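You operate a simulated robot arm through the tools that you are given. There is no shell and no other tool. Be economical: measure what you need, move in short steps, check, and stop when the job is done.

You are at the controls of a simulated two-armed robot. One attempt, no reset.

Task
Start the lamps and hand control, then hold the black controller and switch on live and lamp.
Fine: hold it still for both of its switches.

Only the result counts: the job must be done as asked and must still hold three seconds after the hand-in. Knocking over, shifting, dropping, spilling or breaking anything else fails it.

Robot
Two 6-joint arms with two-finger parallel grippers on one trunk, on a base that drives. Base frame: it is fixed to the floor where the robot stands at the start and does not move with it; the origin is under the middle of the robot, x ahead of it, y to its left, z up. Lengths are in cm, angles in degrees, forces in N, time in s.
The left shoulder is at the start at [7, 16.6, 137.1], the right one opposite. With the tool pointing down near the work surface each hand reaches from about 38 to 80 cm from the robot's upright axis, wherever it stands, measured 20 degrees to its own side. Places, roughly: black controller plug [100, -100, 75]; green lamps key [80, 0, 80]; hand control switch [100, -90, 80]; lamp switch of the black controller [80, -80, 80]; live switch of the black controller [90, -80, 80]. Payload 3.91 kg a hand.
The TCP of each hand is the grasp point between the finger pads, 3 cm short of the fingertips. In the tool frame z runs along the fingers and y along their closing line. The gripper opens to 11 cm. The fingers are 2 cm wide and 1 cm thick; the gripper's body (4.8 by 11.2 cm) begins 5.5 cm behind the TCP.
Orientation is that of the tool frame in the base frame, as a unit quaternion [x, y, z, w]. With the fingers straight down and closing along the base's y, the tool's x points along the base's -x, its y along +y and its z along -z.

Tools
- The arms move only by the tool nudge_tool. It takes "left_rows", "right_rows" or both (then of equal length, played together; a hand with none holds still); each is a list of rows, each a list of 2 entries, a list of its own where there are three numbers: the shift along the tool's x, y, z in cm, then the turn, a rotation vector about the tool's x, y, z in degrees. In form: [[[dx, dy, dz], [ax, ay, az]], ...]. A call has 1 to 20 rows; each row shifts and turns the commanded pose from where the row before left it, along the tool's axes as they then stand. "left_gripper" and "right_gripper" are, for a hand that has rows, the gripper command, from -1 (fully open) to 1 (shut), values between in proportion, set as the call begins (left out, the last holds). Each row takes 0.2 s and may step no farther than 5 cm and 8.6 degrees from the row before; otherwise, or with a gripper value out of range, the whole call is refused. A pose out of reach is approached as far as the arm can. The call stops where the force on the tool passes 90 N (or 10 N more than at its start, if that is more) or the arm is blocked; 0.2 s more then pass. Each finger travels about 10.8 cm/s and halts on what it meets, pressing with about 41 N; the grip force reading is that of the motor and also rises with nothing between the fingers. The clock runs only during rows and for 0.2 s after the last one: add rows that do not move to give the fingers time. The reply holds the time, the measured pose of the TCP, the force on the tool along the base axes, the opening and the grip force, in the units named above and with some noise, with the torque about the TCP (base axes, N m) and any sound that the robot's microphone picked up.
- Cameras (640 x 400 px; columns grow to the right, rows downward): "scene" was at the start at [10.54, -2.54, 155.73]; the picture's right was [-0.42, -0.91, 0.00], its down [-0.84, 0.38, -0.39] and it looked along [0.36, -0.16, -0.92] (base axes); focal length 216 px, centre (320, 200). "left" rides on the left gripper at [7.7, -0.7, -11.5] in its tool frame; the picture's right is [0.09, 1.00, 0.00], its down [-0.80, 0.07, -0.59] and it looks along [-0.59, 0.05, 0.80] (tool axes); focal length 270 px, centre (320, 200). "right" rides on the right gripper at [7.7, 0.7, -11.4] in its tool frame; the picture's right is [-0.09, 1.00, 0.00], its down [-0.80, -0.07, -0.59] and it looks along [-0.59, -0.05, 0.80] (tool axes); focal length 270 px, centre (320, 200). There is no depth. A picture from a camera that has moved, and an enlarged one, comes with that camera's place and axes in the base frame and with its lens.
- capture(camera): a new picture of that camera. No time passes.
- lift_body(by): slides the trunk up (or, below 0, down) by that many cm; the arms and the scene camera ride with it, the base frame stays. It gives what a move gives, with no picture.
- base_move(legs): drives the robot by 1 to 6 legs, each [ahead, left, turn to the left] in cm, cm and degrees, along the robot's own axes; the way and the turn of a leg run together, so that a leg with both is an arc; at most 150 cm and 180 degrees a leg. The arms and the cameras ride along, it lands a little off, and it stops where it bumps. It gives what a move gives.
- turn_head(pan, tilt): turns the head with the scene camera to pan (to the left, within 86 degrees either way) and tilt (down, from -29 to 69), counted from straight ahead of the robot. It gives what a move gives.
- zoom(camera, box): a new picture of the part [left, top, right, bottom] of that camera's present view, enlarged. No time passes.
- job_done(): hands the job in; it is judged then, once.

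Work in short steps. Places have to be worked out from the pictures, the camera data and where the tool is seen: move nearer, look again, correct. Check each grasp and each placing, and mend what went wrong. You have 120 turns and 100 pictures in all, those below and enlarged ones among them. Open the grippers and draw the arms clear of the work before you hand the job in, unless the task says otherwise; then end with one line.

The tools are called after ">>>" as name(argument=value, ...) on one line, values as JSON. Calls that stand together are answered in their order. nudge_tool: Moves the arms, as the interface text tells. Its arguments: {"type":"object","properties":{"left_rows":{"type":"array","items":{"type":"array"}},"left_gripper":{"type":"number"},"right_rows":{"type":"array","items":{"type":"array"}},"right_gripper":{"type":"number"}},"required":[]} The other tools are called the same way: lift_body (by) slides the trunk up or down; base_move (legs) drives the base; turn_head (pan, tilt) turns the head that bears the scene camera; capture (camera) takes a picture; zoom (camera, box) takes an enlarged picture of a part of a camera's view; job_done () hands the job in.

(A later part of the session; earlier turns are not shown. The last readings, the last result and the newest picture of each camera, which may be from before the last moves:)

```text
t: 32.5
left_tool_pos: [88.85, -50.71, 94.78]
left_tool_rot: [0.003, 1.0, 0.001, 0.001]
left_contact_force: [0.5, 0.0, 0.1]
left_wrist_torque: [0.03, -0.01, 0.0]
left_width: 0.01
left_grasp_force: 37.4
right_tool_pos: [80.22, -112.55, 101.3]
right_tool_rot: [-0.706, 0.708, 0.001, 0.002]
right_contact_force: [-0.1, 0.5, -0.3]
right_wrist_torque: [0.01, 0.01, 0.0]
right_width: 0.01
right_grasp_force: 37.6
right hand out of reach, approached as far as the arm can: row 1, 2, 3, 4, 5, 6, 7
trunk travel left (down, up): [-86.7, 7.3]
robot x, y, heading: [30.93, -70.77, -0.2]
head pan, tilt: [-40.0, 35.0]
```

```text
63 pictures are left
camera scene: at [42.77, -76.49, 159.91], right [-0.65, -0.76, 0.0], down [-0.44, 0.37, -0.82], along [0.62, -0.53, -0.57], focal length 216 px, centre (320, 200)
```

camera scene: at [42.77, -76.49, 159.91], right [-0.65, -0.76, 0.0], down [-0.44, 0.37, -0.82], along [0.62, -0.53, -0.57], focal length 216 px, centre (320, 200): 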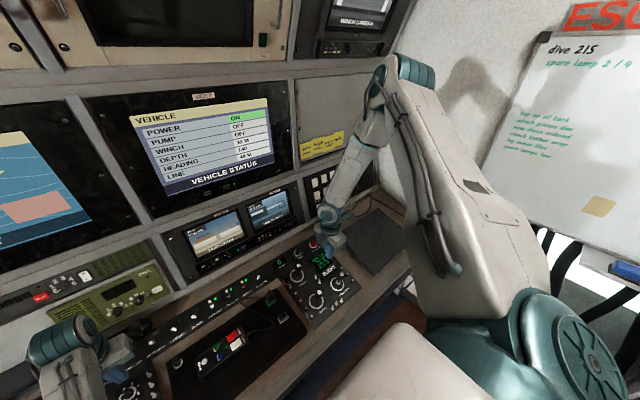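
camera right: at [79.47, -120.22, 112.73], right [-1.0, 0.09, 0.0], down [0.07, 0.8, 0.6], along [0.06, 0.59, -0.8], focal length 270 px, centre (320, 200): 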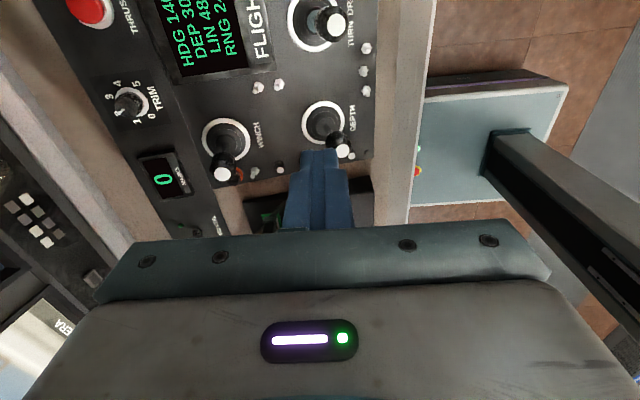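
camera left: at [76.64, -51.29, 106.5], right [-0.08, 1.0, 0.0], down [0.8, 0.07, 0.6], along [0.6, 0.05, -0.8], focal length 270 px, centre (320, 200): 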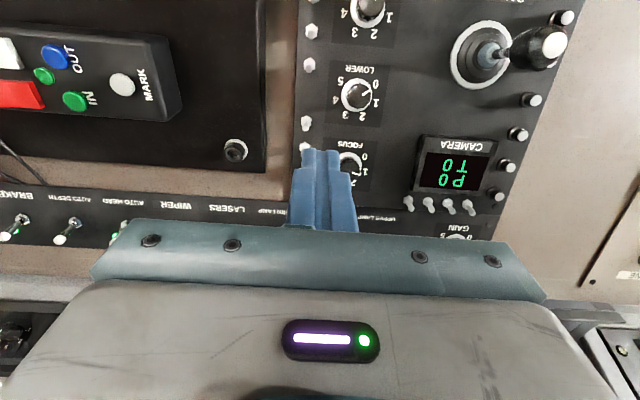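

The bearing limit stays. I look at the left arm's posture to compare, since that arm works at small bearings.

>>> turn_head(pan=50, tilt=50)

>>> capture(camera="scene")

>>> turn_head(pan=-60, tilt=30)

>>> capture(camera="scene")

```text
t: 34.1
left_tool_pos: [88.78, -50.75, 94.94]
left_tool_rot: [0.002, 1.0, -0.001, 0.002]
left_contact_force: [-0.3, 0.6, 0.8]
left_wrist_torque: [-0.03, 0.01, 0.01]
left_width: 0.0
left_grasp_force: 37.7
right_tool_pos: [80.18, -112.7, 101.15]
right_tool_rot: [-0.705, 0.709, 0.001, 0.002]
right_contact_force: [0.1, -0.6, 0.1]
right_wrist_torque: [0.01, -0.02, 0.01]
right_width: 0.0
right_grasp_force: 37.2
trunk travel left (down, up): [-86.7, 7.3]
robot x, y, heading: [30.76, -70.67, -0.4]
head pan, tilt: [50.0, 50.0]
```

```text
62 pictures are left
camera scene: at [40.99, -64.9, 157.74], right [0.76, -0.65, 0.0], down [-0.5, -0.58, -0.64], along [0.42, 0.49, -0.77], focal length 216 px, centre (320, 200)
```

scene: 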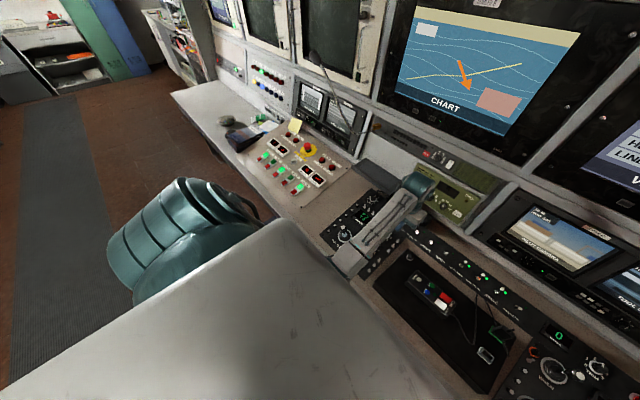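

```text
t: 36.0
left_tool_pos: [88.73, -50.73, 94.85]
left_tool_rot: [0.002, 1.0, -0.001, 0.002]
left_contact_force: [0.6, 0.2, 0.1]
left_wrist_torque: [-0.01, 0.03, -0.01]
left_width: 0.0
left_grasp_force: 37.1
right_tool_pos: [80.31, -112.44, 101.22]
right_tool_rot: [-0.706, 0.709, 0.0, 0.002]
right_contact_force: [0.3, -0.1, -0.2]
right_wrist_torque: [-0.01, -0.01, -0.01]
right_width: 0.0
right_grasp_force: 37.6
trunk travel left (down, up): [-86.7, 7.3]
robot x, y, heading: [30.82, -70.58, -0.3]
head pan, tilt: [-60.0, 30.0]
```

```text
61 pictures are left
camera scene: at [40.5, -78.62, 160.69], right [-0.87, -0.5, 0.0], down [-0.25, 0.43, -0.87], along [0.43, -0.75, -0.5], focal length 216 px, centre (320, 200)
```

scene: 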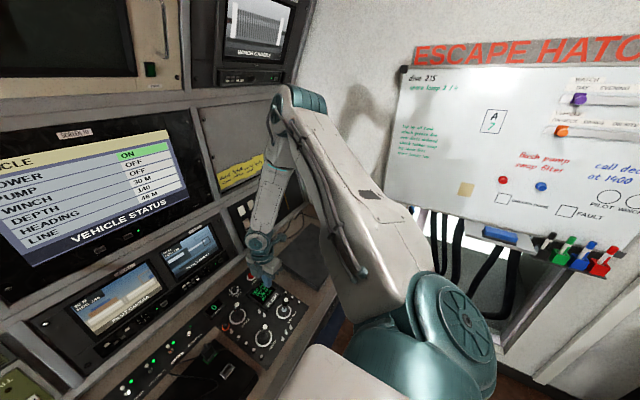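

The left arm works elbow-down and may reach across. I test moving the left hand toward the hand-control toggle (y −93), keeping z ≈ 95, so it can do the toggle itself.

>>> nudge_tool(left_rows=[[[0, -4, 0], [0, 0, 0]], [[0, -4, 0], [0, 0, 0]], [[0, -4, 0], [0, 0, 0]], [[0, -4, 0], [0, 0, 0]], [[0, -4, 0], [0, 0, 0]], [[0, -4, 0], [0, 0, 0]], [[0, -4, 0], [0, 0, 0]], [[0, -4, 0], [0, 0, 0]], [[0, 0, 0], [0, 0, 0]]])

>>> capture(camera="left")

```text
t: 37.0
left_tool_pos: [89.65, -54.8, 92.42]
left_tool_rot: [-0.03, 0.997, 0.076, -0.004]
left_contact_force: [1.0, 0.2, 0.5]
left_wrist_torque: [0.0, -0.02, 0.0]
left_width: 0.0
left_grasp_force: 37.5
left hand out of reach, approached as far as the arm can: row 4
right_tool_pos: [80.32, -112.49, 101.36]
right_tool_rot: [-0.705, 0.709, 0.002, 0.001]
right_contact_force: [-0.5, 0.1, 0.9]
right_wrist_torque: [0.0, -0.04, 0.0]
right_width: 0.0
right_grasp_force: 38.3
trunk travel left (down, up): [-86.7, 7.3]
robot x, y, heading: [30.64, -70.92, -0.1]
head pan, tilt: [-60.0, 30.0]
stopped in row 4 (left hand): the arm was blocked; the commanded pose is now the measured one
```

```text
60 pictures are left
camera left: at [81.94, -57.7, 103.65], right [-0.15, 0.98, 0.15], down [0.8, 0.03, 0.6], along [0.58, 0.21, -0.79], focal length 270 px, centre (320, 200)
```

left: 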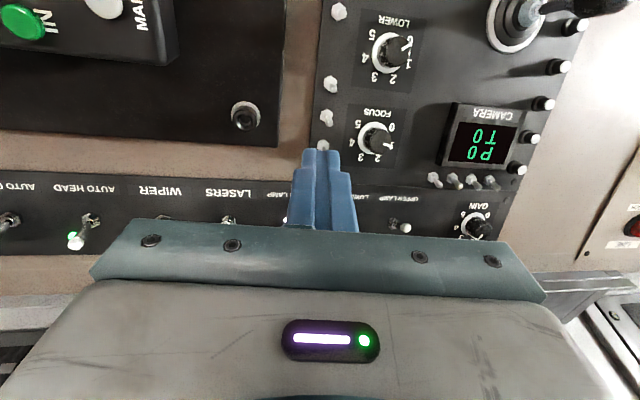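

The left arm got blocked going inward at this short radius. I straighten it back, moving outward, then test at a larger radius.

>>> nudge_tool(left_rows=[[[0, 2, 0], [4.3, 0, 1.7]], [[0, 2, 0], [4.3, 0, 1.7]], [[-3, 0, 0], [0, 0, 0]], [[-3, 0, 1], [0, 0, 0]], [[-3, 0, 1], [0, 0, 0]], [[0, -2, 0], [0, 0, 0]], [[0, -2, 0], [0, 0, 0]], [[0, -2, 0], [0, 0, 0]], [[0, 0, 0], [0, 0, 0]]])

```text
t: 39.0
left_tool_pos: [98.23, -57.1, 90.59]
left_tool_rot: [0.0, 1.0, 0.001, -0.004]
left_contact_force: [-0.1, 0.1, 0.0]
left_wrist_torque: [0.03, -0.01, 0.01]
left_width: 0.0
left_grasp_force: 37.7
right_tool_pos: [80.24, -112.45, 101.31]
right_tool_rot: [-0.706, 0.708, 0.001, 0.002]
right_contact_force: [0.0, 0.6, 0.0]
right_wrist_torque: [-0.02, 0.03, 0.0]
right_width: 0.0
right_grasp_force: 37.7
trunk travel left (down, up): [-86.7, 7.3]
robot x, y, heading: [30.73, -70.36, -0.1]
head pan, tilt: [-60.0, 30.0]
```

At the larger radius it passes. I continue inward in 3 cm steps.

>>> nudge_tool(left_rows=[[[0, -3, 0], [0, 0, 0]], [[0, -3, 0], [0, 0, 0]], [[0, -3, 0], [0, 0, 0]], [[0, -3, 0], [0, 0, 0]], [[0, 0, 0], [0, 0, 0]]])

```text
t: 40.2
left_tool_pos: [98.39, -68.65, 90.73]
left_tool_rot: [-0.003, 1.0, 0.002, -0.004]
left_contact_force: [-0.5, 0.1, -0.4]
left_wrist_torque: [0.03, 0.02, -0.02]
left_width: 0.01
left_grasp_force: 37.8
right_tool_pos: [80.26, -112.46, 101.28]
right_tool_rot: [-0.706, 0.708, 0.0, 0.001]
right_contact_force: [-0.5, 0.8, -0.4]
right_wrist_torque: [0.03, 0.0, 0.0]
right_width: 0.03
right_grasp_force: 37.4
trunk travel left (down, up): [-86.7, 7.3]
robot x, y, heading: [30.66, -70.65, -0.3]
head pan, tilt: [-60.0, 30.0]
```

Works. Continue toward the toggle.

>>> nudge_tool(left_rows=[[[0, -3, 0], [0, 0, 0]], [[0, -3, 0], [0, 0, 0]], [[0, -3, 0], [0, 0, 0]], [[0, -3, 0], [0, 0, 0]], [[0, -3, 0], [0, 0, 0]], [[0, -3, 0], [0, 0, 0]], [[0, -3, 0], [0, 0, 0]], [[0, 0, 0], [0, 0, 0]]])

>>> capture(camera="left")

```text
t: 42.0
left_tool_pos: [101.91, -77.67, 88.95]
left_tool_rot: [0.0, 1.0, 0.0, -0.005]
left_contact_force: [0.1, -0.3, 0.3]
left_wrist_torque: [-0.02, 0.02, 0.0]
left_width: 0.04
left_grasp_force: 37.9
left hand out of reach, approached as far as the arm can: row 2, 3, 4, 5, 6, 7
right_tool_pos: [80.3, -112.51, 101.28]
right_tool_rot: [-0.706, 0.708, 0.0, 0.001]
right_contact_force: [0.5, 0.4, 0.1]
right_wrist_torque: [0.02, 0.02, -0.03]
right_width: 0.0
right_grasp_force: 38.0
trunk travel left (down, up): [-86.7, 7.3]
robot x, y, heading: [30.74, -70.44, -0.2]
head pan, tilt: [-60.0, 30.0]
```

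```text
59 pictures are left
camera left: at [94.22, -78.29, 100.53], right [-0.09, 1.0, 0.0], down [0.81, 0.07, 0.59], along [0.58, 0.05, -0.81], focal length 270 px, centre (320, 200)
```

left: 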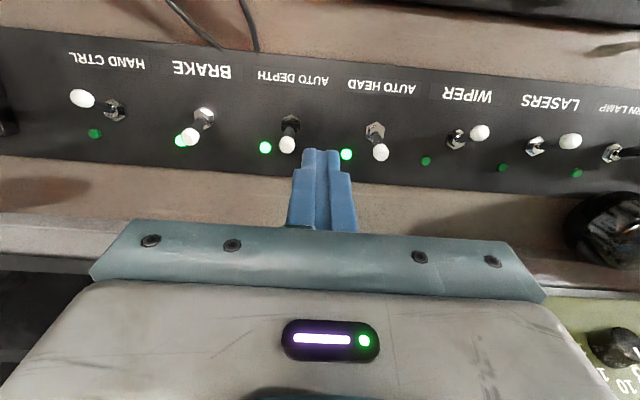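

Toggle pivot sits at about (103, −96, 76.5), knob ≈ (101.5, −96, 79.5). It's out of the left hand's cross reach from here, so I shift the hand outboard a bit and drive 24 cm right.

>>> nudge_tool(left_rows=[[[1, 3, -0.5], [0, 0, 0]], [[2, 3, -0.5], [0, 0, 0]], [[2, 0, 0], [0, 0, 0]], [[0, 0, 0], [0, 0, 0]]])

>>> base_move(legs=[[0, -24, 0]])

>>> capture(camera="left")

```text
t: 43.0
left_tool_pos: [102.66, -74.19, 87.27]
left_tool_rot: [0.0, 1.0, -0.001, -0.003]
left_contact_force: [0.2, -0.3, 0.5]
left_wrist_torque: [-0.01, -0.02, -0.02]
left_width: 0.02
left_grasp_force: 37.9
left hand out of reach, approached as far as the arm can: row 1, 2, 3
right_tool_pos: [80.32, -112.63, 101.29]
right_tool_rot: [-0.706, 0.708, 0.0, 0.001]
right_contact_force: [-0.1, -0.3, 0.1]
right_wrist_torque: [-0.02, 0.01, 0.01]
right_width: 0.0
right_grasp_force: 38.0
trunk travel left (down, up): [-86.7, 7.3]
robot x, y, heading: [30.89, -70.36, 0.2]
head pan, tilt: [-60.0, 30.0]
```

```text
t: 44.8
left_tool_pos: [102.71, -98.23, 87.34]
left_tool_rot: [0.0, 1.0, -0.001, -0.005]
left_contact_force: [-0.5, -0.1, 0.3]
left_wrist_torque: [-0.02, 0.04, 0.03]
left_width: 0.0
left_grasp_force: 37.7
right_tool_pos: [80.09, -136.45, 101.36]
right_tool_rot: [-0.706, 0.708, 0.0, -0.001]
right_contact_force: [0.2, 0.5, 0.0]
right_wrist_torque: [0.01, 0.03, 0.0]
right_width: 0.0
right_grasp_force: 37.5
trunk travel left (down, up): [-86.7, 7.3]
robot x, y, heading: [30.62, -94.97, -0.4]
head pan, tilt: [-60.0, 30.0]
```

```text
58 pictures are left
camera left: at [94.86, -98.84, 98.92], right [-0.09, 1.0, 0.0], down [0.81, 0.07, 0.59], along [0.58, 0.05, -0.81], focal length 270 px, centre (320, 200)
```

left: 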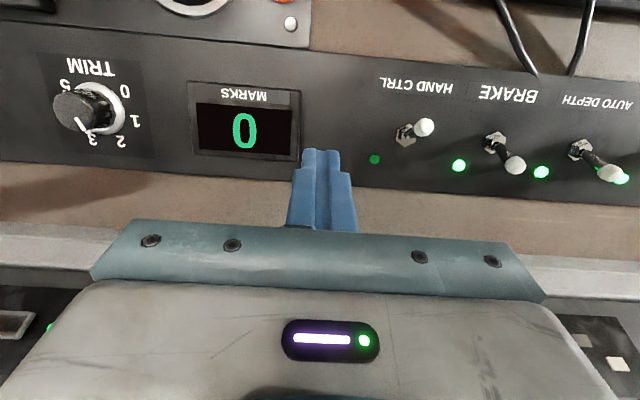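

Two-view triangulation now gives the toggle base at (101.4, −92.4, 81.3), knob (100, −92.3, 83.6) – higher than assumed. I raise and back off in small moves first.

>>> nudge_tool(left_rows=[[[0, 0, 0], [0, 0, 0]]])

```text
t: 45.2
left_tool_pos: [102.59, -98.29, 87.29]
left_tool_rot: [0.0, 1.0, 0.0, -0.005]
left_contact_force: [-0.6, 0.9, 0.7]
left_wrist_torque: [-0.02, -0.02, -0.01]
left_width: 0.02
left_grasp_force: 37.1
right_tool_pos: [80.05, -136.58, 101.31]
right_tool_rot: [-0.705, 0.709, 0.0, 0.0]
right_contact_force: [-0.5, -0.4, 0.4]
right_wrist_torque: [-0.04, 0.02, -0.01]
right_width: 0.02
right_grasp_force: 37.7
trunk travel left (down, up): [-86.7, 7.3]
robot x, y, heading: [30.88, -94.76, -0.3]
head pan, tilt: [-60.0, 30.0]
```

>>> nudge_tool(left_rows=[[[0, 2, -1], [0, 0, 0]], [[0, 2, 0], [0, 0, 0]], [[1, 2, 0], [0, 0, 0]], [[0, 0, 0], [0, 0, 0]]])

```text
t: 46.2
left_tool_pos: [104.43, -93.3, 87.04]
left_tool_rot: [0.001, 1.0, 0.001, -0.005]
left_contact_force: [-0.4, -0.2, -0.1]
left_wrist_torque: [0.0, 0.0, 0.02]
left_width: 0.02
left_grasp_force: 37.3
left hand out of reach, approached as far as the arm can: row 1, 2, 3
right_tool_pos: [80.0, -136.71, 101.22]
right_tool_rot: [-0.705, 0.709, 0.0, 0.002]
right_contact_force: [0.2, 0.3, -0.1]
right_wrist_torque: [0.02, 0.0, 0.04]
right_width: 0.0
right_grasp_force: 37.6
trunk travel left (down, up): [-86.7, 7.3]
robot x, y, heading: [31.01, -94.86, -0.3]
head pan, tilt: [-60.0, 30.0]
```

>>> nudge_tool(left_rows=[[[2, 0, 0], [0, 0, 0]], [[2, 0, -1], [0, 0, 0]], [[2, 0, -1], [0, 0, 0]], [[0, 0, 0], [0, 0, 0]]])

```text
t: 47.2
left_tool_pos: [103.81, -94.36, 86.55]
left_tool_rot: [0.001, 1.0, 0.0, -0.005]
left_contact_force: [0.4, -0.2, 0.0]
left_wrist_torque: [-0.02, -0.01, 0.02]
left_width: 0.01
left_grasp_force: 37.9
left hand out of reach, approached as far as the arm can: row 1, 2, 3
right_tool_pos: [80.13, -136.61, 101.39]
right_tool_rot: [-0.705, 0.709, 0.0, 0.002]
right_contact_force: [-0.4, 0.0, 0.1]
right_wrist_torque: [-0.03, 0.02, -0.01]
right_width: 0.0
right_grasp_force: 37.9
trunk travel left (down, up): [-86.7, 7.3]
robot x, y, heading: [30.63, -94.97, -0.2]
head pan, tilt: [-60.0, 30.0]
```

The hand's behaviour fits a commanded pose that ran past the reach and kept accumulating. I bring the command back to a reachable point (96, −92.4, 91).

>>> nudge_tool(left_rows=[[[-3, 2.5, 1], [0, 0, 0]], [[-3, 2.5, 1], [0, 0, 0]], [[-3, 2.5, 1], [0, 0, 0]], [[-0.6, 2.3, 0.7], [0, 0, 0]], [[0, 0, 0], [0, 0, 0]], [[0, 0, 0], [0, 0, 0]]])

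```text
t: 48.6
left_tool_pos: [104.98, -89.56, 85.68]
left_tool_rot: [0.0, 1.0, 0.001, -0.004]
left_contact_force: [-0.2, -0.3, 0.1]
left_wrist_torque: [0.04, 0.0, -0.01]
left_width: 0.01
left_grasp_force: 37.8
left hand out of reach, approached as far as the arm can: row 1, 2, 3
right_tool_pos: [80.08, -136.73, 101.32]
right_tool_rot: [-0.705, 0.709, 0.001, 0.002]
right_contact_force: [-0.7, -0.1, 0.0]
right_wrist_torque: [0.0, 0.02, 0.01]
right_width: 0.0
right_grasp_force: 37.4
trunk travel left (down, up): [-86.7, 7.3]
robot x, y, heading: [30.58, -94.47, -0.4]
head pan, tilt: [-60.0, 30.0]
```

Row 4 was in reach, so it now follows. I test a small move up.

>>> nudge_tool(left_rows=[[[0, 1, -1], [0, 0, 0]], [[0, 1, -1], [0, 0, 0]], [[0, 0, 0], [0, 0, 0]]])

```text
t: 49.4
left_tool_pos: [106.06, -87.71, 87.12]
left_tool_rot: [0.0, 1.0, 0.001, -0.007]
left_contact_force: [0.9, 0.3, -0.4]
left_wrist_torque: [0.03, -0.03, 0.01]
left_width: 0.0
left_grasp_force: 37.3
left hand out of reach, approached as far as the arm can: row 1, 2
right_tool_pos: [80.11, -136.62, 101.25]
right_tool_rot: [-0.706, 0.709, 0.001, 0.002]
right_contact_force: [-0.4, 0.5, -0.1]
right_wrist_torque: [-0.02, 0.01, 0.0]
right_width: 0.0
right_grasp_force: 38.0
trunk travel left (down, up): [-86.7, 7.3]
robot x, y, heading: [30.53, -94.5, 0.0]
head pan, tilt: [-60.0, 30.0]
```

I look at the left arm's present posture.

>>> turn_head(pan=10, tilt=55)

>>> capture(camera="scene")

```text
t: 50.8
left_tool_pos: [105.98, -87.69, 87.2]
left_tool_rot: [0.0, 1.0, 0.001, -0.006]
left_contact_force: [0.6, 0.0, 0.5]
left_wrist_torque: [0.0, 0.0, 0.01]
left_width: 0.03
left_grasp_force: 37.9
right_tool_pos: [80.01, -136.66, 101.32]
right_tool_rot: [-0.705, 0.709, 0.002, 0.001]
right_contact_force: [0.8, -0.2, -0.1]
right_wrist_torque: [0.01, -0.01, 0.03]
right_width: 0.0
right_grasp_force: 37.8
trunk travel left (down, up): [-86.7, 7.3]
robot x, y, heading: [30.62, -94.45, -0.4]
head pan, tilt: [10.0, 55.0]
```

```text
57 pictures are left
camera scene: at [43.01, -93.61, 157.09], right [0.17, -0.99, 0.0], down [-0.81, -0.14, -0.57], along [0.57, 0.1, -0.82], focal length 216 px, centre (320, 200)
```

scene: 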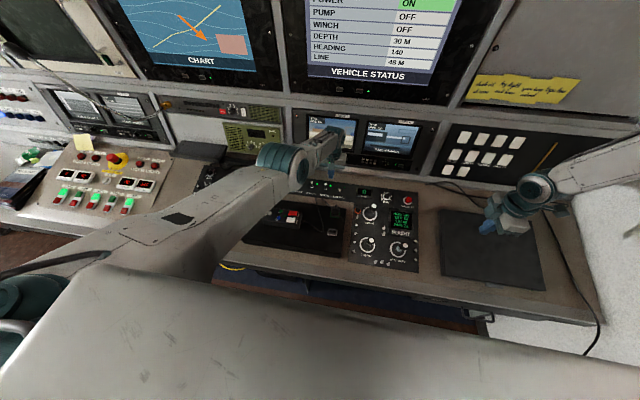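

The left arm has flipped to nearly straight (outer limit), where inward moves stall. I try larger single steps inward with some tilt to unlock the elbow.

>>> nudge_tool(left_rows=[[[4.9, 0, 0], [0, 0, 0]], [[4.9, 0, 0], [0, 0, 0]], [[4.9, 0, 0], [0, 0, 0]], [[0, 0, 0], [0, 0, 0]]])

```text
t: 51.6
left_tool_pos: [104.11, -89.31, 84.79]
left_tool_rot: [-0.006, 1.0, 0.005, 0.016]
left_contact_force: [-26.2, 12.0, 30.6]
left_wrist_torque: [0.35, 0.46, 0.06]
left_width: 0.0
left_grasp_force: 37.5
left hand out of reach, approached as far as the arm can: row 1, 2, 3
right_tool_pos: [79.54, -136.42, 101.64]
right_tool_rot: [-0.707, 0.707, -0.003, 0.003]
right_contact_force: [0.7, 0.2, 0.1]
right_wrist_torque: [0.04, 0.01, -0.02]
right_width: 0.01
right_grasp_force: 37.8
trunk travel left (down, up): [-86.7, 7.3]
robot x, y, heading: [30.62, -94.74, -0.1]
head pan, tilt: [10.0, 55.0]
stopped in row 3 (left hand): the force on the tool passed its limit at 116 N (the readings are from after the stop); the commanded pose is now the measured one
```

Contact! I look immediately.

>>> capture(camera="left")

>>> zoom(camera="scene", box=[200, 130, 460, 280])

```text
56 pictures are left
camera left: at [95.89, -90.18, 95.95], right [-0.1, 1.0, 0.01], down [0.78, 0.07, 0.62], along [0.62, 0.07, -0.78], focal length 270 px, centre (320, 200)
```

left: 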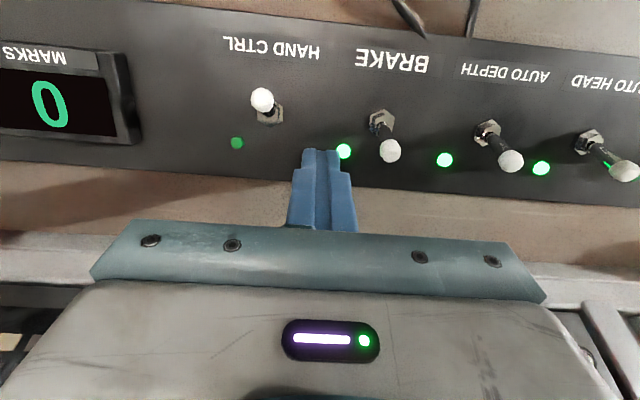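

```text
2.46 times, centred on (330, 205) of scene
camera zoom: at [41.85, -93.36, 157.2], right [0.17, -0.99, 0.0], down [-0.8, -0.14, -0.58], along [0.57, 0.1, -0.81], focal length 531 px, centre (295, 188)
```

zoom: 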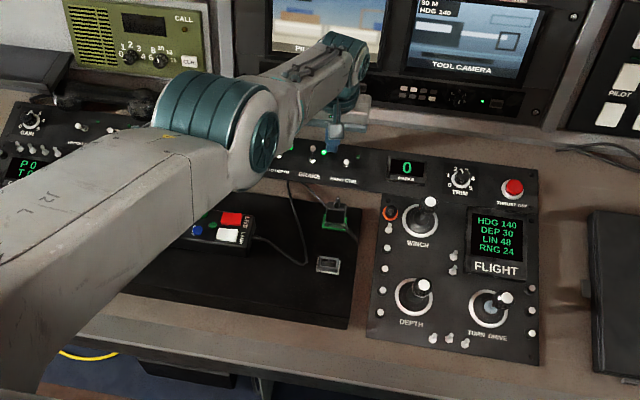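

No toggle moved; the tip merely touched the panel (panel top ≈ 81.7). I lift the hand.

>>> nudge_tool(left_rows=[[[0, 0, -1], [0, 0, 0]], [[0, 0, -2], [0, 0, 0]], [[0, 0, -2], [0, 0, 0]], [[0, 0, 0], [0, 0, 0]]])

```text
t: 52.6
left_tool_pos: [106.53, -90.19, 87.98]
left_tool_rot: [-0.004, 1.0, 0.003, 0.014]
left_contact_force: [0.4, -0.1, 0.0]
left_wrist_torque: [-0.02, 0.05, 0.01]
left_width: 0.0
left_grasp_force: 38.0
left hand out of reach, approached as far as the arm can: row 1, 2, 3
right_tool_pos: [80.17, -136.39, 101.22]
right_tool_rot: [-0.706, 0.708, 0.0, 0.0]
right_contact_force: [-0.3, 0.1, -0.2]
right_wrist_torque: [0.03, 0.01, -0.02]
right_width: 0.03
right_grasp_force: 37.6
trunk travel left (down, up): [-86.7, 7.3]
robot x, y, heading: [30.67, -95.0, -0.4]
head pan, tilt: [10.0, 55.0]
```

>>> nudge_tool(left_rows=[[[-1.5, 0, 0], [0, 0, 0]], [[0, 0, 0], [0, 0, 0]]])

```text
t: 53.2
left_tool_pos: [106.59, -89.97, 88.34]
left_tool_rot: [-0.005, 1.0, 0.002, 0.014]
left_contact_force: [-0.9, -0.1, 0.2]
left_wrist_torque: [-0.01, 0.03, -0.01]
left_width: 0.0
left_grasp_force: 37.7
left hand out of reach, approached as far as the arm can: row 1
right_tool_pos: [80.18, -136.43, 101.34]
right_tool_rot: [-0.706, 0.708, 0.0, 0.003]
right_contact_force: [-0.1, 0.9, -0.2]
right_wrist_torque: [0.0, 0.0, 0.02]
right_width: 0.0
right_grasp_force: 37.8
trunk travel left (down, up): [-86.7, 7.3]
robot x, y, heading: [30.68, -94.7, -0.2]
head pan, tilt: [10.0, 55.0]
```

The left arm is practically straight, so I'll use it as a rigid pusher: drive back over the toggle at this height, lower with the trunk, then drive forward to flip it. First drive back 10 cm and right 2.3 cm.

>>> base_move(legs=[[-10, -2.3, 0]])

>>> capture(camera="left")

```text
t: 54.4
left_tool_pos: [97.2, -92.05, 87.99]
left_tool_rot: [-0.004, 1.0, 0.003, 0.013]
left_contact_force: [0.7, 0.3, -0.2]
left_wrist_torque: [0.0, 0.03, 0.0]
left_width: 0.02
left_grasp_force: 37.6
right_tool_pos: [70.7, -138.64, 101.16]
right_tool_rot: [-0.706, 0.709, 0.001, 0.0]
right_contact_force: [0.5, -0.7, -1.4]
right_wrist_torque: [0.0, 0.04, -0.01]
right_width: 0.0
right_grasp_force: 37.9
trunk travel left (down, up): [-86.7, 7.3]
robot x, y, heading: [20.99, -96.53, -0.2]
head pan, tilt: [10.0, 55.0]
```

```text
54 pictures are left
camera left: at [89.0, -92.96, 99.36], right [-0.1, 1.0, 0.0], down [0.79, 0.07, 0.61], along [0.61, 0.06, -0.79], focal length 270 px, centre (320, 200)
```

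left: 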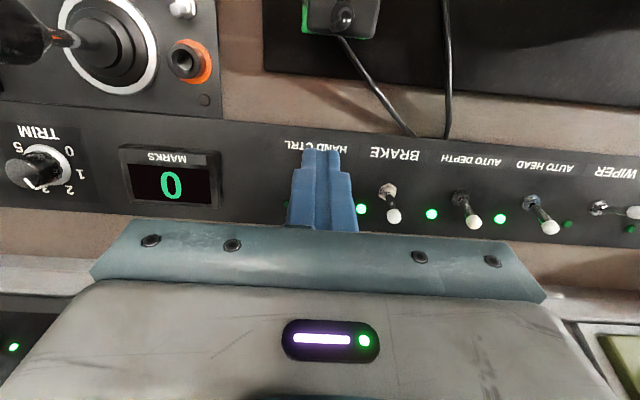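

Aligned in y with HAND CTRL. Lower the trunk 2.1 cm, then drive forward 4 cm.

>>> lift_body(by=-2.1)

>>> capture(camera="left")

```text
t: 55.0
left_tool_pos: [96.85, -92.27, 86.28]
left_tool_rot: [-0.005, 1.0, 0.003, 0.013]
left_contact_force: [0.5, -0.2, 0.5]
left_wrist_torque: [-0.01, -0.01, 0.0]
left_width: 0.01
left_grasp_force: 37.8
right_tool_pos: [70.55, -138.66, 99.13]
right_tool_rot: [-0.706, 0.708, 0.001, 0.0]
right_contact_force: [0.9, -0.1, 0.3]
right_wrist_torque: [-0.02, 0.02, 0.0]
right_width: 0.0
right_grasp_force: 38.1
trunk travel left (down, up): [-84.6, 9.4]
robot x, y, heading: [20.77, -96.69, -0.3]
head pan, tilt: [10.0, 55.0]
```

```text
53 pictures are left
camera left: at [88.77, -93.0, 97.47], right [-0.1, 1.0, 0.0], down [0.78, 0.07, 0.62], along [0.61, 0.06, -0.79], focal length 270 px, centre (320, 200)
```

left: 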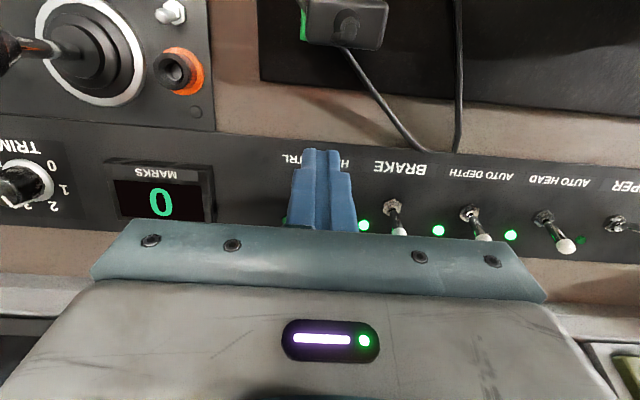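

Tip height now matches the knob. I push by driving forward 5 cm.

>>> base_move(legs=[[5, 0, 0]])

>>> capture(camera="left")

>>> zoom(camera="scene", box=[260, 140, 440, 260])

```text
t: 56.0
left_tool_pos: [101.68, -92.19, 86.88]
left_tool_rot: [-0.005, 1.0, 0.002, 0.019]
left_contact_force: [-0.6, 2.0, 10.8]
left_wrist_torque: [0.06, 0.05, 0.02]
left_width: 0.0
left_grasp_force: 37.4
right_tool_pos: [74.82, -138.64, 99.56]
right_tool_rot: [-0.706, 0.708, -0.002, 0.003]
right_contact_force: [0.1, -0.6, 1.1]
right_wrist_torque: [-0.01, -0.06, 0.01]
right_width: 0.0
right_grasp_force: 38.0
trunk travel left (down, up): [-84.6, 9.4]
robot x, y, heading: [25.65, -97.09, -0.1]
head pan, tilt: [10.0, 55.0]
```

```text
52 pictures are left
camera left: at [93.32, -92.98, 98.02], right [-0.1, 1.0, 0.0], down [0.78, 0.07, 0.62], along [0.62, 0.06, -0.78], focal length 270 px, centre (320, 200)
```

left: 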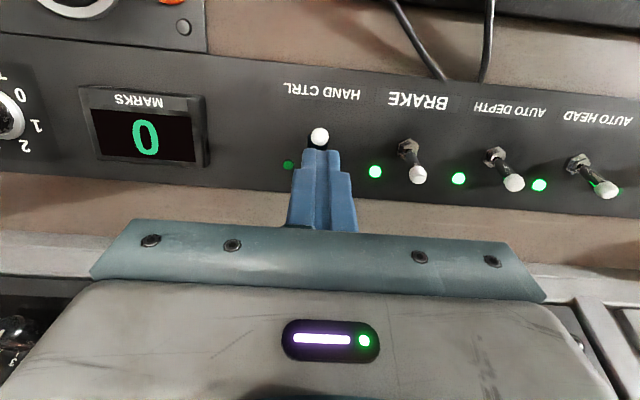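

```text
3.33 times, centred on (350, 200) of scene
camera zoom: at [37.43, -95.71, 155.06], right [0.17, -0.99, 0.0], down [-0.8, -0.14, -0.58], along [0.57, 0.1, -0.82], focal length 720 px, centre (220, 200)
```

zoom: 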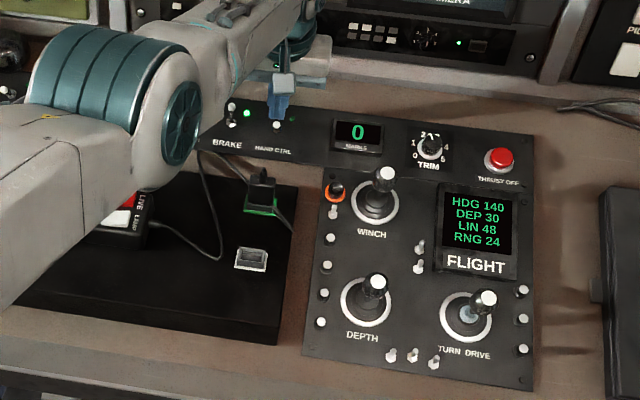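

The finger rode over the knob. I back off and lower 1.2 cm more, then push again.

>>> lift_body(by=1.5)

>>> base_move(legs=[[-5.5, 0, 0]])

>>> lift_body(by=-2.5)

>>> capture(camera="left")

```text
t: 56.6
left_tool_pos: [101.75, -92.13, 88.21]
left_tool_rot: [-0.005, 1.0, 0.003, 0.016]
left_contact_force: [-0.3, -0.2, -0.5]
left_wrist_torque: [0.0, 0.0, 0.02]
left_width: 0.0
left_grasp_force: 37.9
right_tool_pos: [75.1, -138.71, 100.84]
right_tool_rot: [-0.706, 0.708, 0.0, 0.002]
right_contact_force: [-0.8, 0.3, 1.2]
right_wrist_torque: [0.0, -0.03, 0.0]
right_width: 0.0
right_grasp_force: 37.9
trunk travel left (down, up): [-86.1, 7.9]
robot x, y, heading: [25.85, -96.84, -0.1]
head pan, tilt: [10.0, 55.0]
```

```text
t: 57.5
left_tool_pos: [97.16, -92.08, 87.29]
left_tool_rot: [-0.005, 1.0, 0.002, 0.01]
left_contact_force: [0.6, -0.2, -0.3]
left_wrist_torque: [-0.03, 0.04, 0.01]
left_width: 0.0
left_grasp_force: 38.1
right_tool_pos: [70.75, -138.78, 100.17]
right_tool_rot: [-0.706, 0.708, 0.004, -0.002]
right_contact_force: [1.7, -0.5, 0.4]
right_wrist_torque: [-0.01, 0.05, -0.01]
right_width: 0.0
right_grasp_force: 37.8
trunk travel left (down, up): [-86.1, 7.9]
robot x, y, heading: [20.91, -96.48, -0.1]
head pan, tilt: [10.0, 55.0]
```

```text
t: 58.3
left_tool_pos: [96.63, -92.2, 85.29]
left_tool_rot: [-0.005, 1.0, 0.002, 0.016]
left_contact_force: [0.5, 0.1, 0.1]
left_wrist_torque: [-0.04, -0.02, 0.01]
left_width: 0.0
left_grasp_force: 37.6
right_tool_pos: [70.08, -138.77, 98.1]
right_tool_rot: [-0.707, 0.708, 0.0, 0.001]
right_contact_force: [0.4, -0.2, 1.2]
right_wrist_torque: [-0.02, 0.06, -0.02]
right_width: 0.0
right_grasp_force: 37.5
trunk travel left (down, up): [-83.6, 10.4]
robot x, y, heading: [20.57, -96.72, -0.2]
head pan, tilt: [10.0, 55.0]
```

```text
50 pictures are left
camera left: at [88.53, -92.94, 96.52], right [-0.1, 1.0, 0.0], down [0.78, 0.07, 0.62], along [0.61, 0.06, -0.79], focal length 270 px, centre (320, 200)
```

left: 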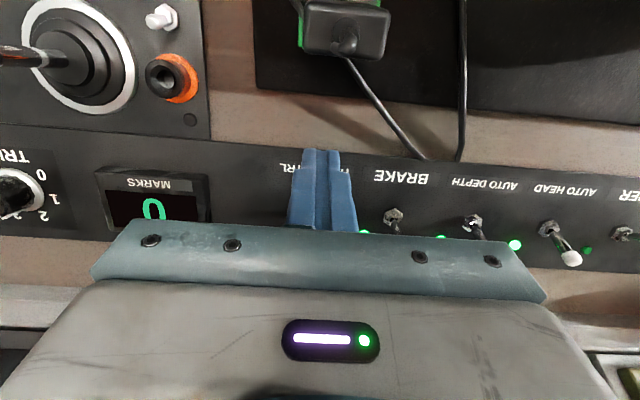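

>>> base_move(legs=[[2.5, 0, 0], [2.5, 0, 0]])

>>> capture(camera="left")

```text
t: 59.5
left_tool_pos: [100.59, -92.08, 85.57]
left_tool_rot: [-0.006, 1.0, 0.004, 0.012]
left_contact_force: [-46.3, -1.6, 1.1]
left_wrist_torque: [-0.3, 1.4, -0.06]
left_width: 0.0
left_grasp_force: 37.5
right_tool_pos: [74.27, -138.63, 98.45]
right_tool_rot: [-0.707, 0.707, -0.002, 0.005]
right_contact_force: [1.3, 0.4, 1.1]
right_wrist_torque: [0.0, -0.02, 0.0]
right_width: 0.0
right_grasp_force: 37.6
trunk travel left (down, up): [-83.6, 10.4]
robot x, y, heading: [25.49, -97.1, -0.1]
head pan, tilt: [10.0, 55.0]
```

```text
49 pictures are left
camera left: at [92.39, -92.97, 96.86], right [-0.1, 1.0, 0.0], down [0.79, 0.07, 0.61], along [0.61, 0.06, -0.79], focal length 270 px, centre (320, 200)
```

left: 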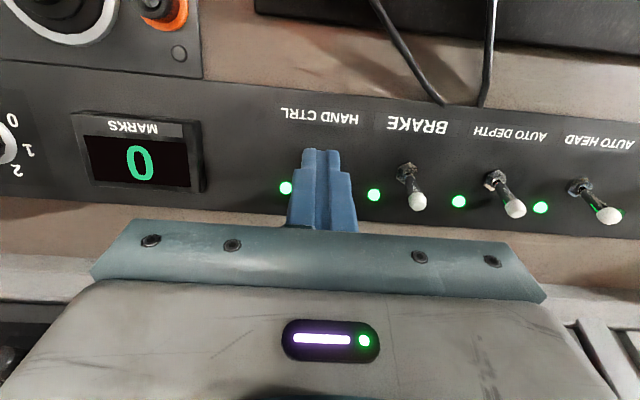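

The HAND CTRL LED is lit. Back off straight, then raise the trunk.

>>> base_move(legs=[[-6, 0, 0]])

>>> lift_body(by=10)

>>> capture(camera="left")

```text
t: 60.5
left_tool_pos: [95.66, -92.0, 84.4]
left_tool_rot: [-0.005, 1.0, 0.004, 0.004]
left_contact_force: [0.2, -1.0, -0.1]
left_wrist_torque: [0.03, 0.02, 0.01]
left_width: 0.0
left_grasp_force: 37.8
right_tool_pos: [69.83, -138.62, 97.76]
right_tool_rot: [-0.707, 0.707, 0.003, -0.002]
right_contact_force: [1.2, -0.3, -1.2]
right_wrist_torque: [0.03, 0.09, 0.0]
right_width: 0.01
right_grasp_force: 37.5
trunk travel left (down, up): [-83.6, 10.4]
robot x, y, heading: [19.23, -97.03, -0.1]
head pan, tilt: [10.0, 55.0]
```

```text
t: 61.8
left_tool_pos: [95.1, -91.92, 95.02]
left_tool_rot: [-0.007, 1.0, 0.004, 0.007]
left_contact_force: [-1.2, 0.4, -0.2]
left_wrist_torque: [0.0, -0.01, 0.01]
left_width: 0.0
left_grasp_force: 37.7
right_tool_pos: [69.12, -138.68, 108.1]
right_tool_rot: [-0.707, 0.708, 0.0, 0.001]
right_contact_force: [-0.3, -0.4, -0.5]
right_wrist_torque: [0.01, 0.01, -0.02]
right_width: 0.01
right_grasp_force: 37.7
trunk travel left (down, up): [-93.6, 0.4]
robot x, y, heading: [19.38, -96.69, -0.1]
head pan, tilt: [10.0, 55.0]
```

```text
48 pictures are left
camera left: at [87.1, -92.87, 106.31], right [-0.1, 0.99, 0.01], down [0.79, 0.08, 0.61], along [0.6, 0.07, -0.79], focal length 270 px, centre (320, 200)
```

left: 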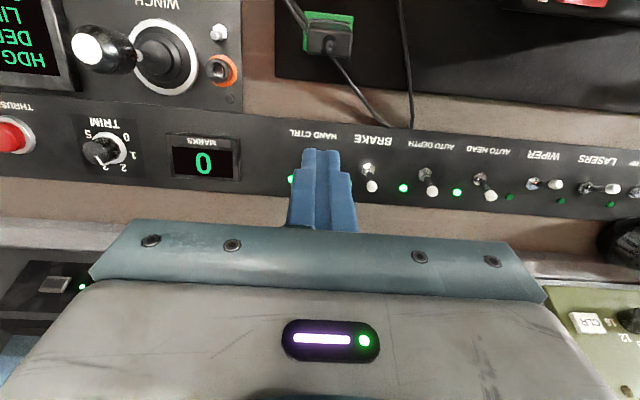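

HAND CTRL stays lit. Now test the right arm: a 4 cm move ahead-outboard tells whether its command is still tied to the present pose.

>>> nudge_tool(right_rows=[[[2, -2, 0], [0, 0, 0]], [[2, -2, 0], [0, 0, 0]], [[0, 0, 0], [0, 0, 0]]])

```text
t: 62.6
left_tool_pos: [94.99, -92.01, 95.08]
left_tool_rot: [-0.005, 1.0, 0.003, 0.009]
left_contact_force: [0.8, 0.0, -0.1]
left_wrist_torque: [-0.01, 0.03, 0.01]
left_width: 0.0
left_grasp_force: 38.0
right_tool_pos: [73.04, -142.67, 108.28]
right_tool_rot: [0.707, -0.707, 0.0, -0.001]
right_contact_force: [-0.2, 0.0, 1.5]
right_wrist_torque: [0.02, -0.05, -0.02]
right_width: 0.04
right_grasp_force: 37.9
trunk travel left (down, up): [-93.6, 0.4]
robot x, y, heading: [19.51, -97.02, -0.4]
head pan, tilt: [10.0, 55.0]
```

Command follows the pose. I drive back to face the controller (26 cm left), then try the right arm at larger radius.

>>> base_move(legs=[[0, 26, 0]])

>>> nudge_tool(right_rows=[[[0, -4, 1], [0, 0, 0]], [[0, -4, 1], [0, 0, 0]], [[0, -4, 1], [0, 0, 0]], [[-3, 0, 1], [0, 0, 0]], [[-3, 0, 1], [0, 0, 0]], [[-3, 0, 0], [0, 0, 0]], [[0, 0, 0], [0, 0, 0]]])

```text
t: 64.5
left_tool_pos: [95.08, -66.22, 95.1]
left_tool_rot: [-0.004, 1.0, 0.006, 0.009]
left_contact_force: [0.2, -0.7, -0.4]
left_wrist_torque: [0.01, -0.03, 0.04]
left_width: 0.01
left_grasp_force: 37.9
right_tool_pos: [73.01, -116.83, 108.0]
right_tool_rot: [-0.706, 0.708, 0.001, 0.003]
right_contact_force: [-0.2, 0.5, 0.8]
right_wrist_torque: [0.01, -0.02, -0.02]
right_width: 0.01
right_grasp_force: 37.4
trunk travel left (down, up): [-93.6, 0.4]
robot x, y, heading: [19.08, -70.7, -0.2]
head pan, tilt: [10.0, 55.0]
```

```text
t: 66.0
left_tool_pos: [95.04, -65.99, 95.05]
left_tool_rot: [-0.005, 1.0, 0.003, 0.009]
left_contact_force: [-0.2, 0.7, 0.4]
left_wrist_torque: [0.01, 0.02, -0.02]
left_width: 0.01
left_grasp_force: 38.4
right_tool_pos: [74.3, -117.62, 105.9]
right_tool_rot: [-0.707, 0.708, 0.0, 0.002]
right_contact_force: [0.7, 0.2, -0.3]
right_wrist_torque: [-0.01, 0.01, 0.02]
right_width: 0.02
right_grasp_force: 38.1
right hand out of reach, approached as far as the arm can: row 1, 2, 3, 4, 5, 6
trunk travel left (down, up): [-93.6, 0.4]
robot x, y, heading: [19.5, -70.8, -0.1]
head pan, tilt: [10.0, 55.0]
```

I probe the right arm straight down, single-direction, to learn the free directions.

>>> nudge_tool(right_rows=[[[0, 0, 3], [0, 0, 0]], [[0, 0, 3], [0, 0, 0]], [[0, 0, 3], [0, 0, 0]], [[0, 0, 0], [0, 0, 0]]])

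>>> nudge_tool(right_rows=[[[4, 0, 0], [0, 0, 0]], [[4, 0, 0], [0, 0, 0]], [[4, 0, 0], [0, 0, 0]], [[0, 0, 0], [0, 0, 0]]])

```text
t: 67.0
left_tool_pos: [95.02, -66.04, 95.12]
left_tool_rot: [-0.005, 1.0, 0.003, 0.009]
left_contact_force: [0.0, -0.4, 0.7]
left_wrist_torque: [0.03, 0.0, 0.01]
left_width: 0.0
left_grasp_force: 37.6
right_tool_pos: [72.56, -116.99, 103.56]
right_tool_rot: [-0.706, 0.708, 0.0, 0.002]
right_contact_force: [0.4, 0.0, -0.2]
right_wrist_torque: [0.02, -0.01, 0.01]
right_width: 0.0
right_grasp_force: 37.8
right hand out of reach, approached as far as the arm can: row 1, 2, 3
trunk travel left (down, up): [-93.6, 0.4]
robot x, y, heading: [19.43, -70.83, -0.1]
head pan, tilt: [10.0, 55.0]
```

```text
t: 68.0
left_tool_pos: [95.15, -65.98, 95.01]
left_tool_rot: [-0.007, 1.0, 0.003, 0.009]
left_contact_force: [0.5, -0.8, 0.1]
left_wrist_torque: [-0.01, -0.01, 0.0]
left_width: 0.0
left_grasp_force: 37.4
right_tool_pos: [72.18, -128.79, 104.36]
right_tool_rot: [-0.707, 0.707, -0.001, 0.0]
right_contact_force: [-0.3, 0.3, 0.1]
right_wrist_torque: [-0.01, 0.04, 0.01]
right_width: 0.02
right_grasp_force: 38.2
right hand out of reach, approached as far as the arm can: row 3
trunk travel left (down, up): [-93.6, 0.4]
robot x, y, heading: [19.21, -70.81, -0.2]
head pan, tilt: [10.0, 55.0]
```

>>> nudge_tool(right_rows=[[[0, 0, 3], [0, 0, 0]], [[0, 0, 3], [0, 0, 0]], [[0, 0, 3], [0, 0, 0]], [[0, 0, 0], [0, 0, 0]]])

>>> turn_head(pan=-50, tilt=40)

>>> capture(camera="scene")

```text
t: 69.0
left_tool_pos: [95.13, -66.1, 95.05]
left_tool_rot: [-0.005, 1.0, 0.003, 0.009]
left_contact_force: [-0.3, -0.5, -0.6]
left_wrist_torque: [-0.02, 0.01, -0.01]
left_width: 0.0
left_grasp_force: 38.1
right_tool_pos: [68.52, -128.1, 102.13]
right_tool_rot: [-0.706, 0.708, 0.0, 0.002]
right_contact_force: [1.3, -0.1, 0.9]
right_wrist_torque: [-0.04, 0.0, 0.0]
right_width: 0.02
right_grasp_force: 37.9
right hand out of reach, approached as far as the arm can: row 1, 2, 3
trunk travel left (down, up): [-93.6, 0.4]
robot x, y, heading: [19.72, -70.79, 0.1]
head pan, tilt: [10.0, 55.0]
```

```text
t: 70.3
left_tool_pos: [95.14, -66.0, 95.01]
left_tool_rot: [-0.005, 1.0, 0.003, 0.009]
left_contact_force: [0.6, 0.1, -0.5]
left_wrist_torque: [0.01, 0.01, 0.0]
left_width: 0.01
left_grasp_force: 38.0
right_tool_pos: [68.56, -128.13, 102.11]
right_tool_rot: [-0.707, 0.708, 0.0, 0.002]
right_contact_force: [-0.2, -0.6, 1.3]
right_wrist_torque: [-0.02, -0.04, 0.01]
right_width: 0.0
right_grasp_force: 37.4
trunk travel left (down, up): [-93.6, 0.4]
robot x, y, heading: [19.23, -70.86, -0.1]
head pan, tilt: [-50.0, 40.0]
```

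```text
47 pictures are left
camera scene: at [30.09, -77.34, 166.05], right [-0.77, -0.64, 0.0], down [-0.41, 0.49, -0.77], along [0.49, -0.59, -0.64], focal length 216 px, centre (320, 200)
```

scene: 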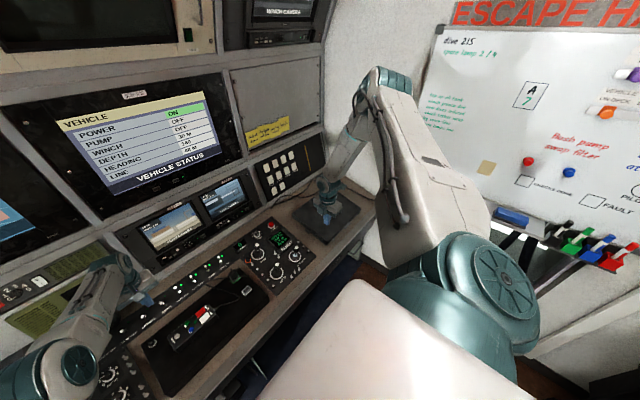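

I now try freeing the left arm from its straight posture by moving tangentially up, then inward.

>>> nudge_tool(left_rows=[[[-1, 0, -3], [0, 0, 0]], [[-1, 0, -3], [0, 0, 0]], [[0, 0, -3], [0, 0, 0]], [[3, 0, 0], [0, 0, 0]], [[3, 0, 0], [0, 0, 0]], [[0, 0, 0], [0, 0, 0]]])

```text
t: 71.8
left_tool_pos: [91.01, -65.93, 104.08]
left_tool_rot: [-0.005, 1.0, 0.003, 0.008]
left_contact_force: [-0.2, -0.3, -0.2]
left_wrist_torque: [0.0, 0.04, -0.05]
left_width: 0.0
left_grasp_force: 37.8
right_tool_pos: [68.48, -128.12, 101.98]
right_tool_rot: [-0.706, 0.708, 0.0, 0.001]
right_contact_force: [-0.8, 0.4, -0.2]
right_wrist_torque: [-0.01, -0.02, 0.02]
right_width: 0.01
right_grasp_force: 37.6
trunk travel left (down, up): [-93.6, 0.4]
robot x, y, heading: [19.13, -70.81, -0.2]
head pan, tilt: [-50.0, 40.0]
```

Upward/inward moves are free, so both arms (elbow-up) are limited by how far below the shoulder the hand is. I'll raise both hands about 27 cm, then lower the trunk by the same amount.

>>> nudge_tool(left_rows=[[[0, 0, -3], [0, 0, 0]], [[0, 0, -3], [0, 0, 0]], [[0, 0, -3], [0, 0, 0]], [[0, 0, -3], [0, 0, 0]], [[0, 0, -3], [0, 0, 0]], [[0, 0, -3], [0, 0, 0]], [[0, 0, -3], [0, 0, 0]], [[0, 0, -3], [0, 0, 0]], [[0, 0, 0], [0, 0, 0]]], right_rows=[[[0, 0, -3], [0, 0, 0]], [[0, 0, -3], [0, 0, 0]], [[0, 0, -3], [0, 0, 0]], [[0, 0, -3], [0, 0, 0]], [[0, 0, -3], [0, 0, 0]], [[0, 0, -3], [0, 0, 0]], [[0, 0, -3], [0, 0, 0]], [[0, 0, -3], [0, 0, 0]], [[0, 0, 0], [0, 0, 0]]])

```text
t: 73.8
left_tool_pos: [95.35, -68.01, 125.32]
left_tool_rot: [-0.004, 1.0, 0.003, 0.008]
left_contact_force: [0.0, 0.3, 0.7]
left_wrist_torque: [0.02, 0.02, -0.02]
left_width: 0.0
left_grasp_force: 37.4
left hand out of reach, approached as far as the arm can: row 5, 6, 7, 8
right_tool_pos: [68.48, -128.13, 126.1]
right_tool_rot: [-0.706, 0.708, 0.0, 0.001]
right_contact_force: [0.3, 0.5, -0.4]
right_wrist_torque: [0.0, -0.03, -0.02]
right_width: 0.02
right_grasp_force: 37.5
trunk travel left (down, up): [-93.6, 0.4]
robot x, y, heading: [19.72, -70.61, -0.0]
head pan, tilt: [-50.0, 40.0]
```

Both hands are high now. Lower the trunk 25 cm.

>>> lift_body(by=-25)

>>> turn_head(pan=-20, tilt=55)

>>> capture(camera="scene")

```text
t: 76.3
left_tool_pos: [95.41, -67.91, 100.31]
left_tool_rot: [-0.005, 1.0, 0.004, 0.009]
left_contact_force: [-0.7, -0.3, -0.4]
left_wrist_torque: [-0.03, -0.04, 0.01]
left_width: 0.0
left_grasp_force: 37.4
right_tool_pos: [68.37, -128.26, 100.88]
right_tool_rot: [-0.706, 0.708, 0.0, 0.001]
right_contact_force: [0.4, -0.4, 0.3]
right_wrist_torque: [-0.01, -0.01, 0.01]
right_width: 0.01
right_grasp_force: 37.9
trunk travel left (down, up): [-68.6, 25.4]
robot x, y, heading: [19.46, -70.51, 0.0]
head pan, tilt: [-50.0, 40.0]
```

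```text
t: 77.3
left_tool_pos: [95.34, -67.98, 100.35]
left_tool_rot: [-0.004, 1.0, 0.004, 0.009]
left_contact_force: [-0.7, -1.1, 0.3]
left_wrist_torque: [0.0, -0.02, -0.04]
left_width: 0.0
left_grasp_force: 37.7
right_tool_pos: [68.43, -128.34, 100.95]
right_tool_rot: [-0.707, 0.708, 0.0, 0.001]
right_contact_force: [0.1, 0.2, 0.1]
right_wrist_torque: [-0.02, -0.02, 0.01]
right_width: 0.0
right_grasp_force: 38.0
trunk travel left (down, up): [-68.6, 25.4]
robot x, y, heading: [19.42, -70.86, -0.1]
head pan, tilt: [-20.0, 55.0]
```

```text
46 pictures are left
camera scene: at [31.39, -73.31, 138.99], right [-0.35, -0.94, 0.0], down [-0.77, 0.28, -0.57], along [0.54, -0.2, -0.82], focal length 216 px, centre (320, 200)
```

scene: 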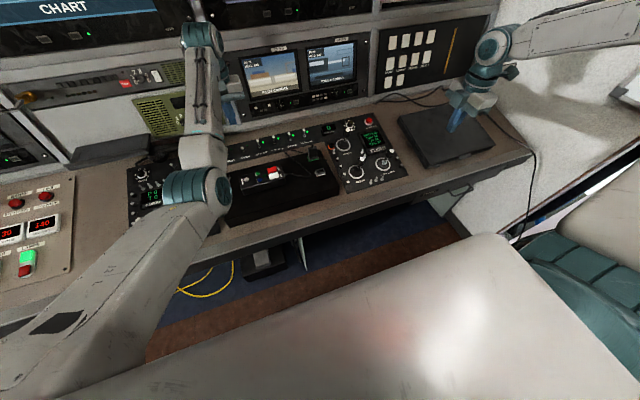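

Now test bringing the right hand inward.

>>> nudge_tool(right_rows=[[[-3, -1, 0], [0, 0, 0]], [[-3, -1, 0], [0, 0, 0]], [[-3, -1, 0], [0, 0, 0]], [[-3, -1, 0], [0, 0, 0]], [[-3, -1, 0], [0, 0, 0]], [[-3, -1, 0], [0, 0, 0]], [[-3, -1, 0], [0, 0, 0]], [[-3, -1, 0], [0, 0, 0]], [[-3, -1, 0], [0, 0, 0]], [[-3, -1, 0], [0, 0, 0]], [[-3, -1, 0], [0, 0, 0]], [[-3, -1, 0], [0, 0, 0]], [[0, 0, 0], [0, 0, 0]]])

>>> capture(camera="right")

```text
t: 80.1
left_tool_pos: [95.29, -67.92, 100.31]
left_tool_rot: [-0.004, 1.0, 0.004, 0.009]
left_contact_force: [-0.5, 0.2, -0.1]
left_wrist_torque: [0.01, -0.01, -0.01]
left_width: 0.01
left_grasp_force: 37.7
right_tool_pos: [67.85, -109.45, 100.76]
right_tool_rot: [-0.706, 0.708, 0.001, 0.002]
right_contact_force: [0.2, -0.2, 0.2]
right_wrist_torque: [0.02, -0.01, -0.03]
right_width: 0.0
right_grasp_force: 37.6
right hand out of reach, approached as far as the arm can: row 5, 6, 7, 8, 9, 10, 11, 12
trunk travel left (down, up): [-68.6, 25.4]
robot x, y, heading: [19.4, -70.09, -0.3]
head pan, tilt: [-20.0, 55.0]
```

```text
45 pictures are left
camera right: at [67.04, -116.95, 112.23], right [-1.0, 0.09, 0.0], down [0.07, 0.8, 0.6], along [0.05, 0.59, -0.8], focal length 270 px, centre (320, 200)
```

right: 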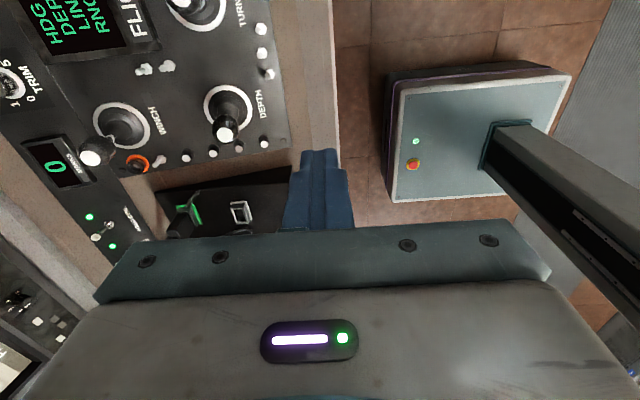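

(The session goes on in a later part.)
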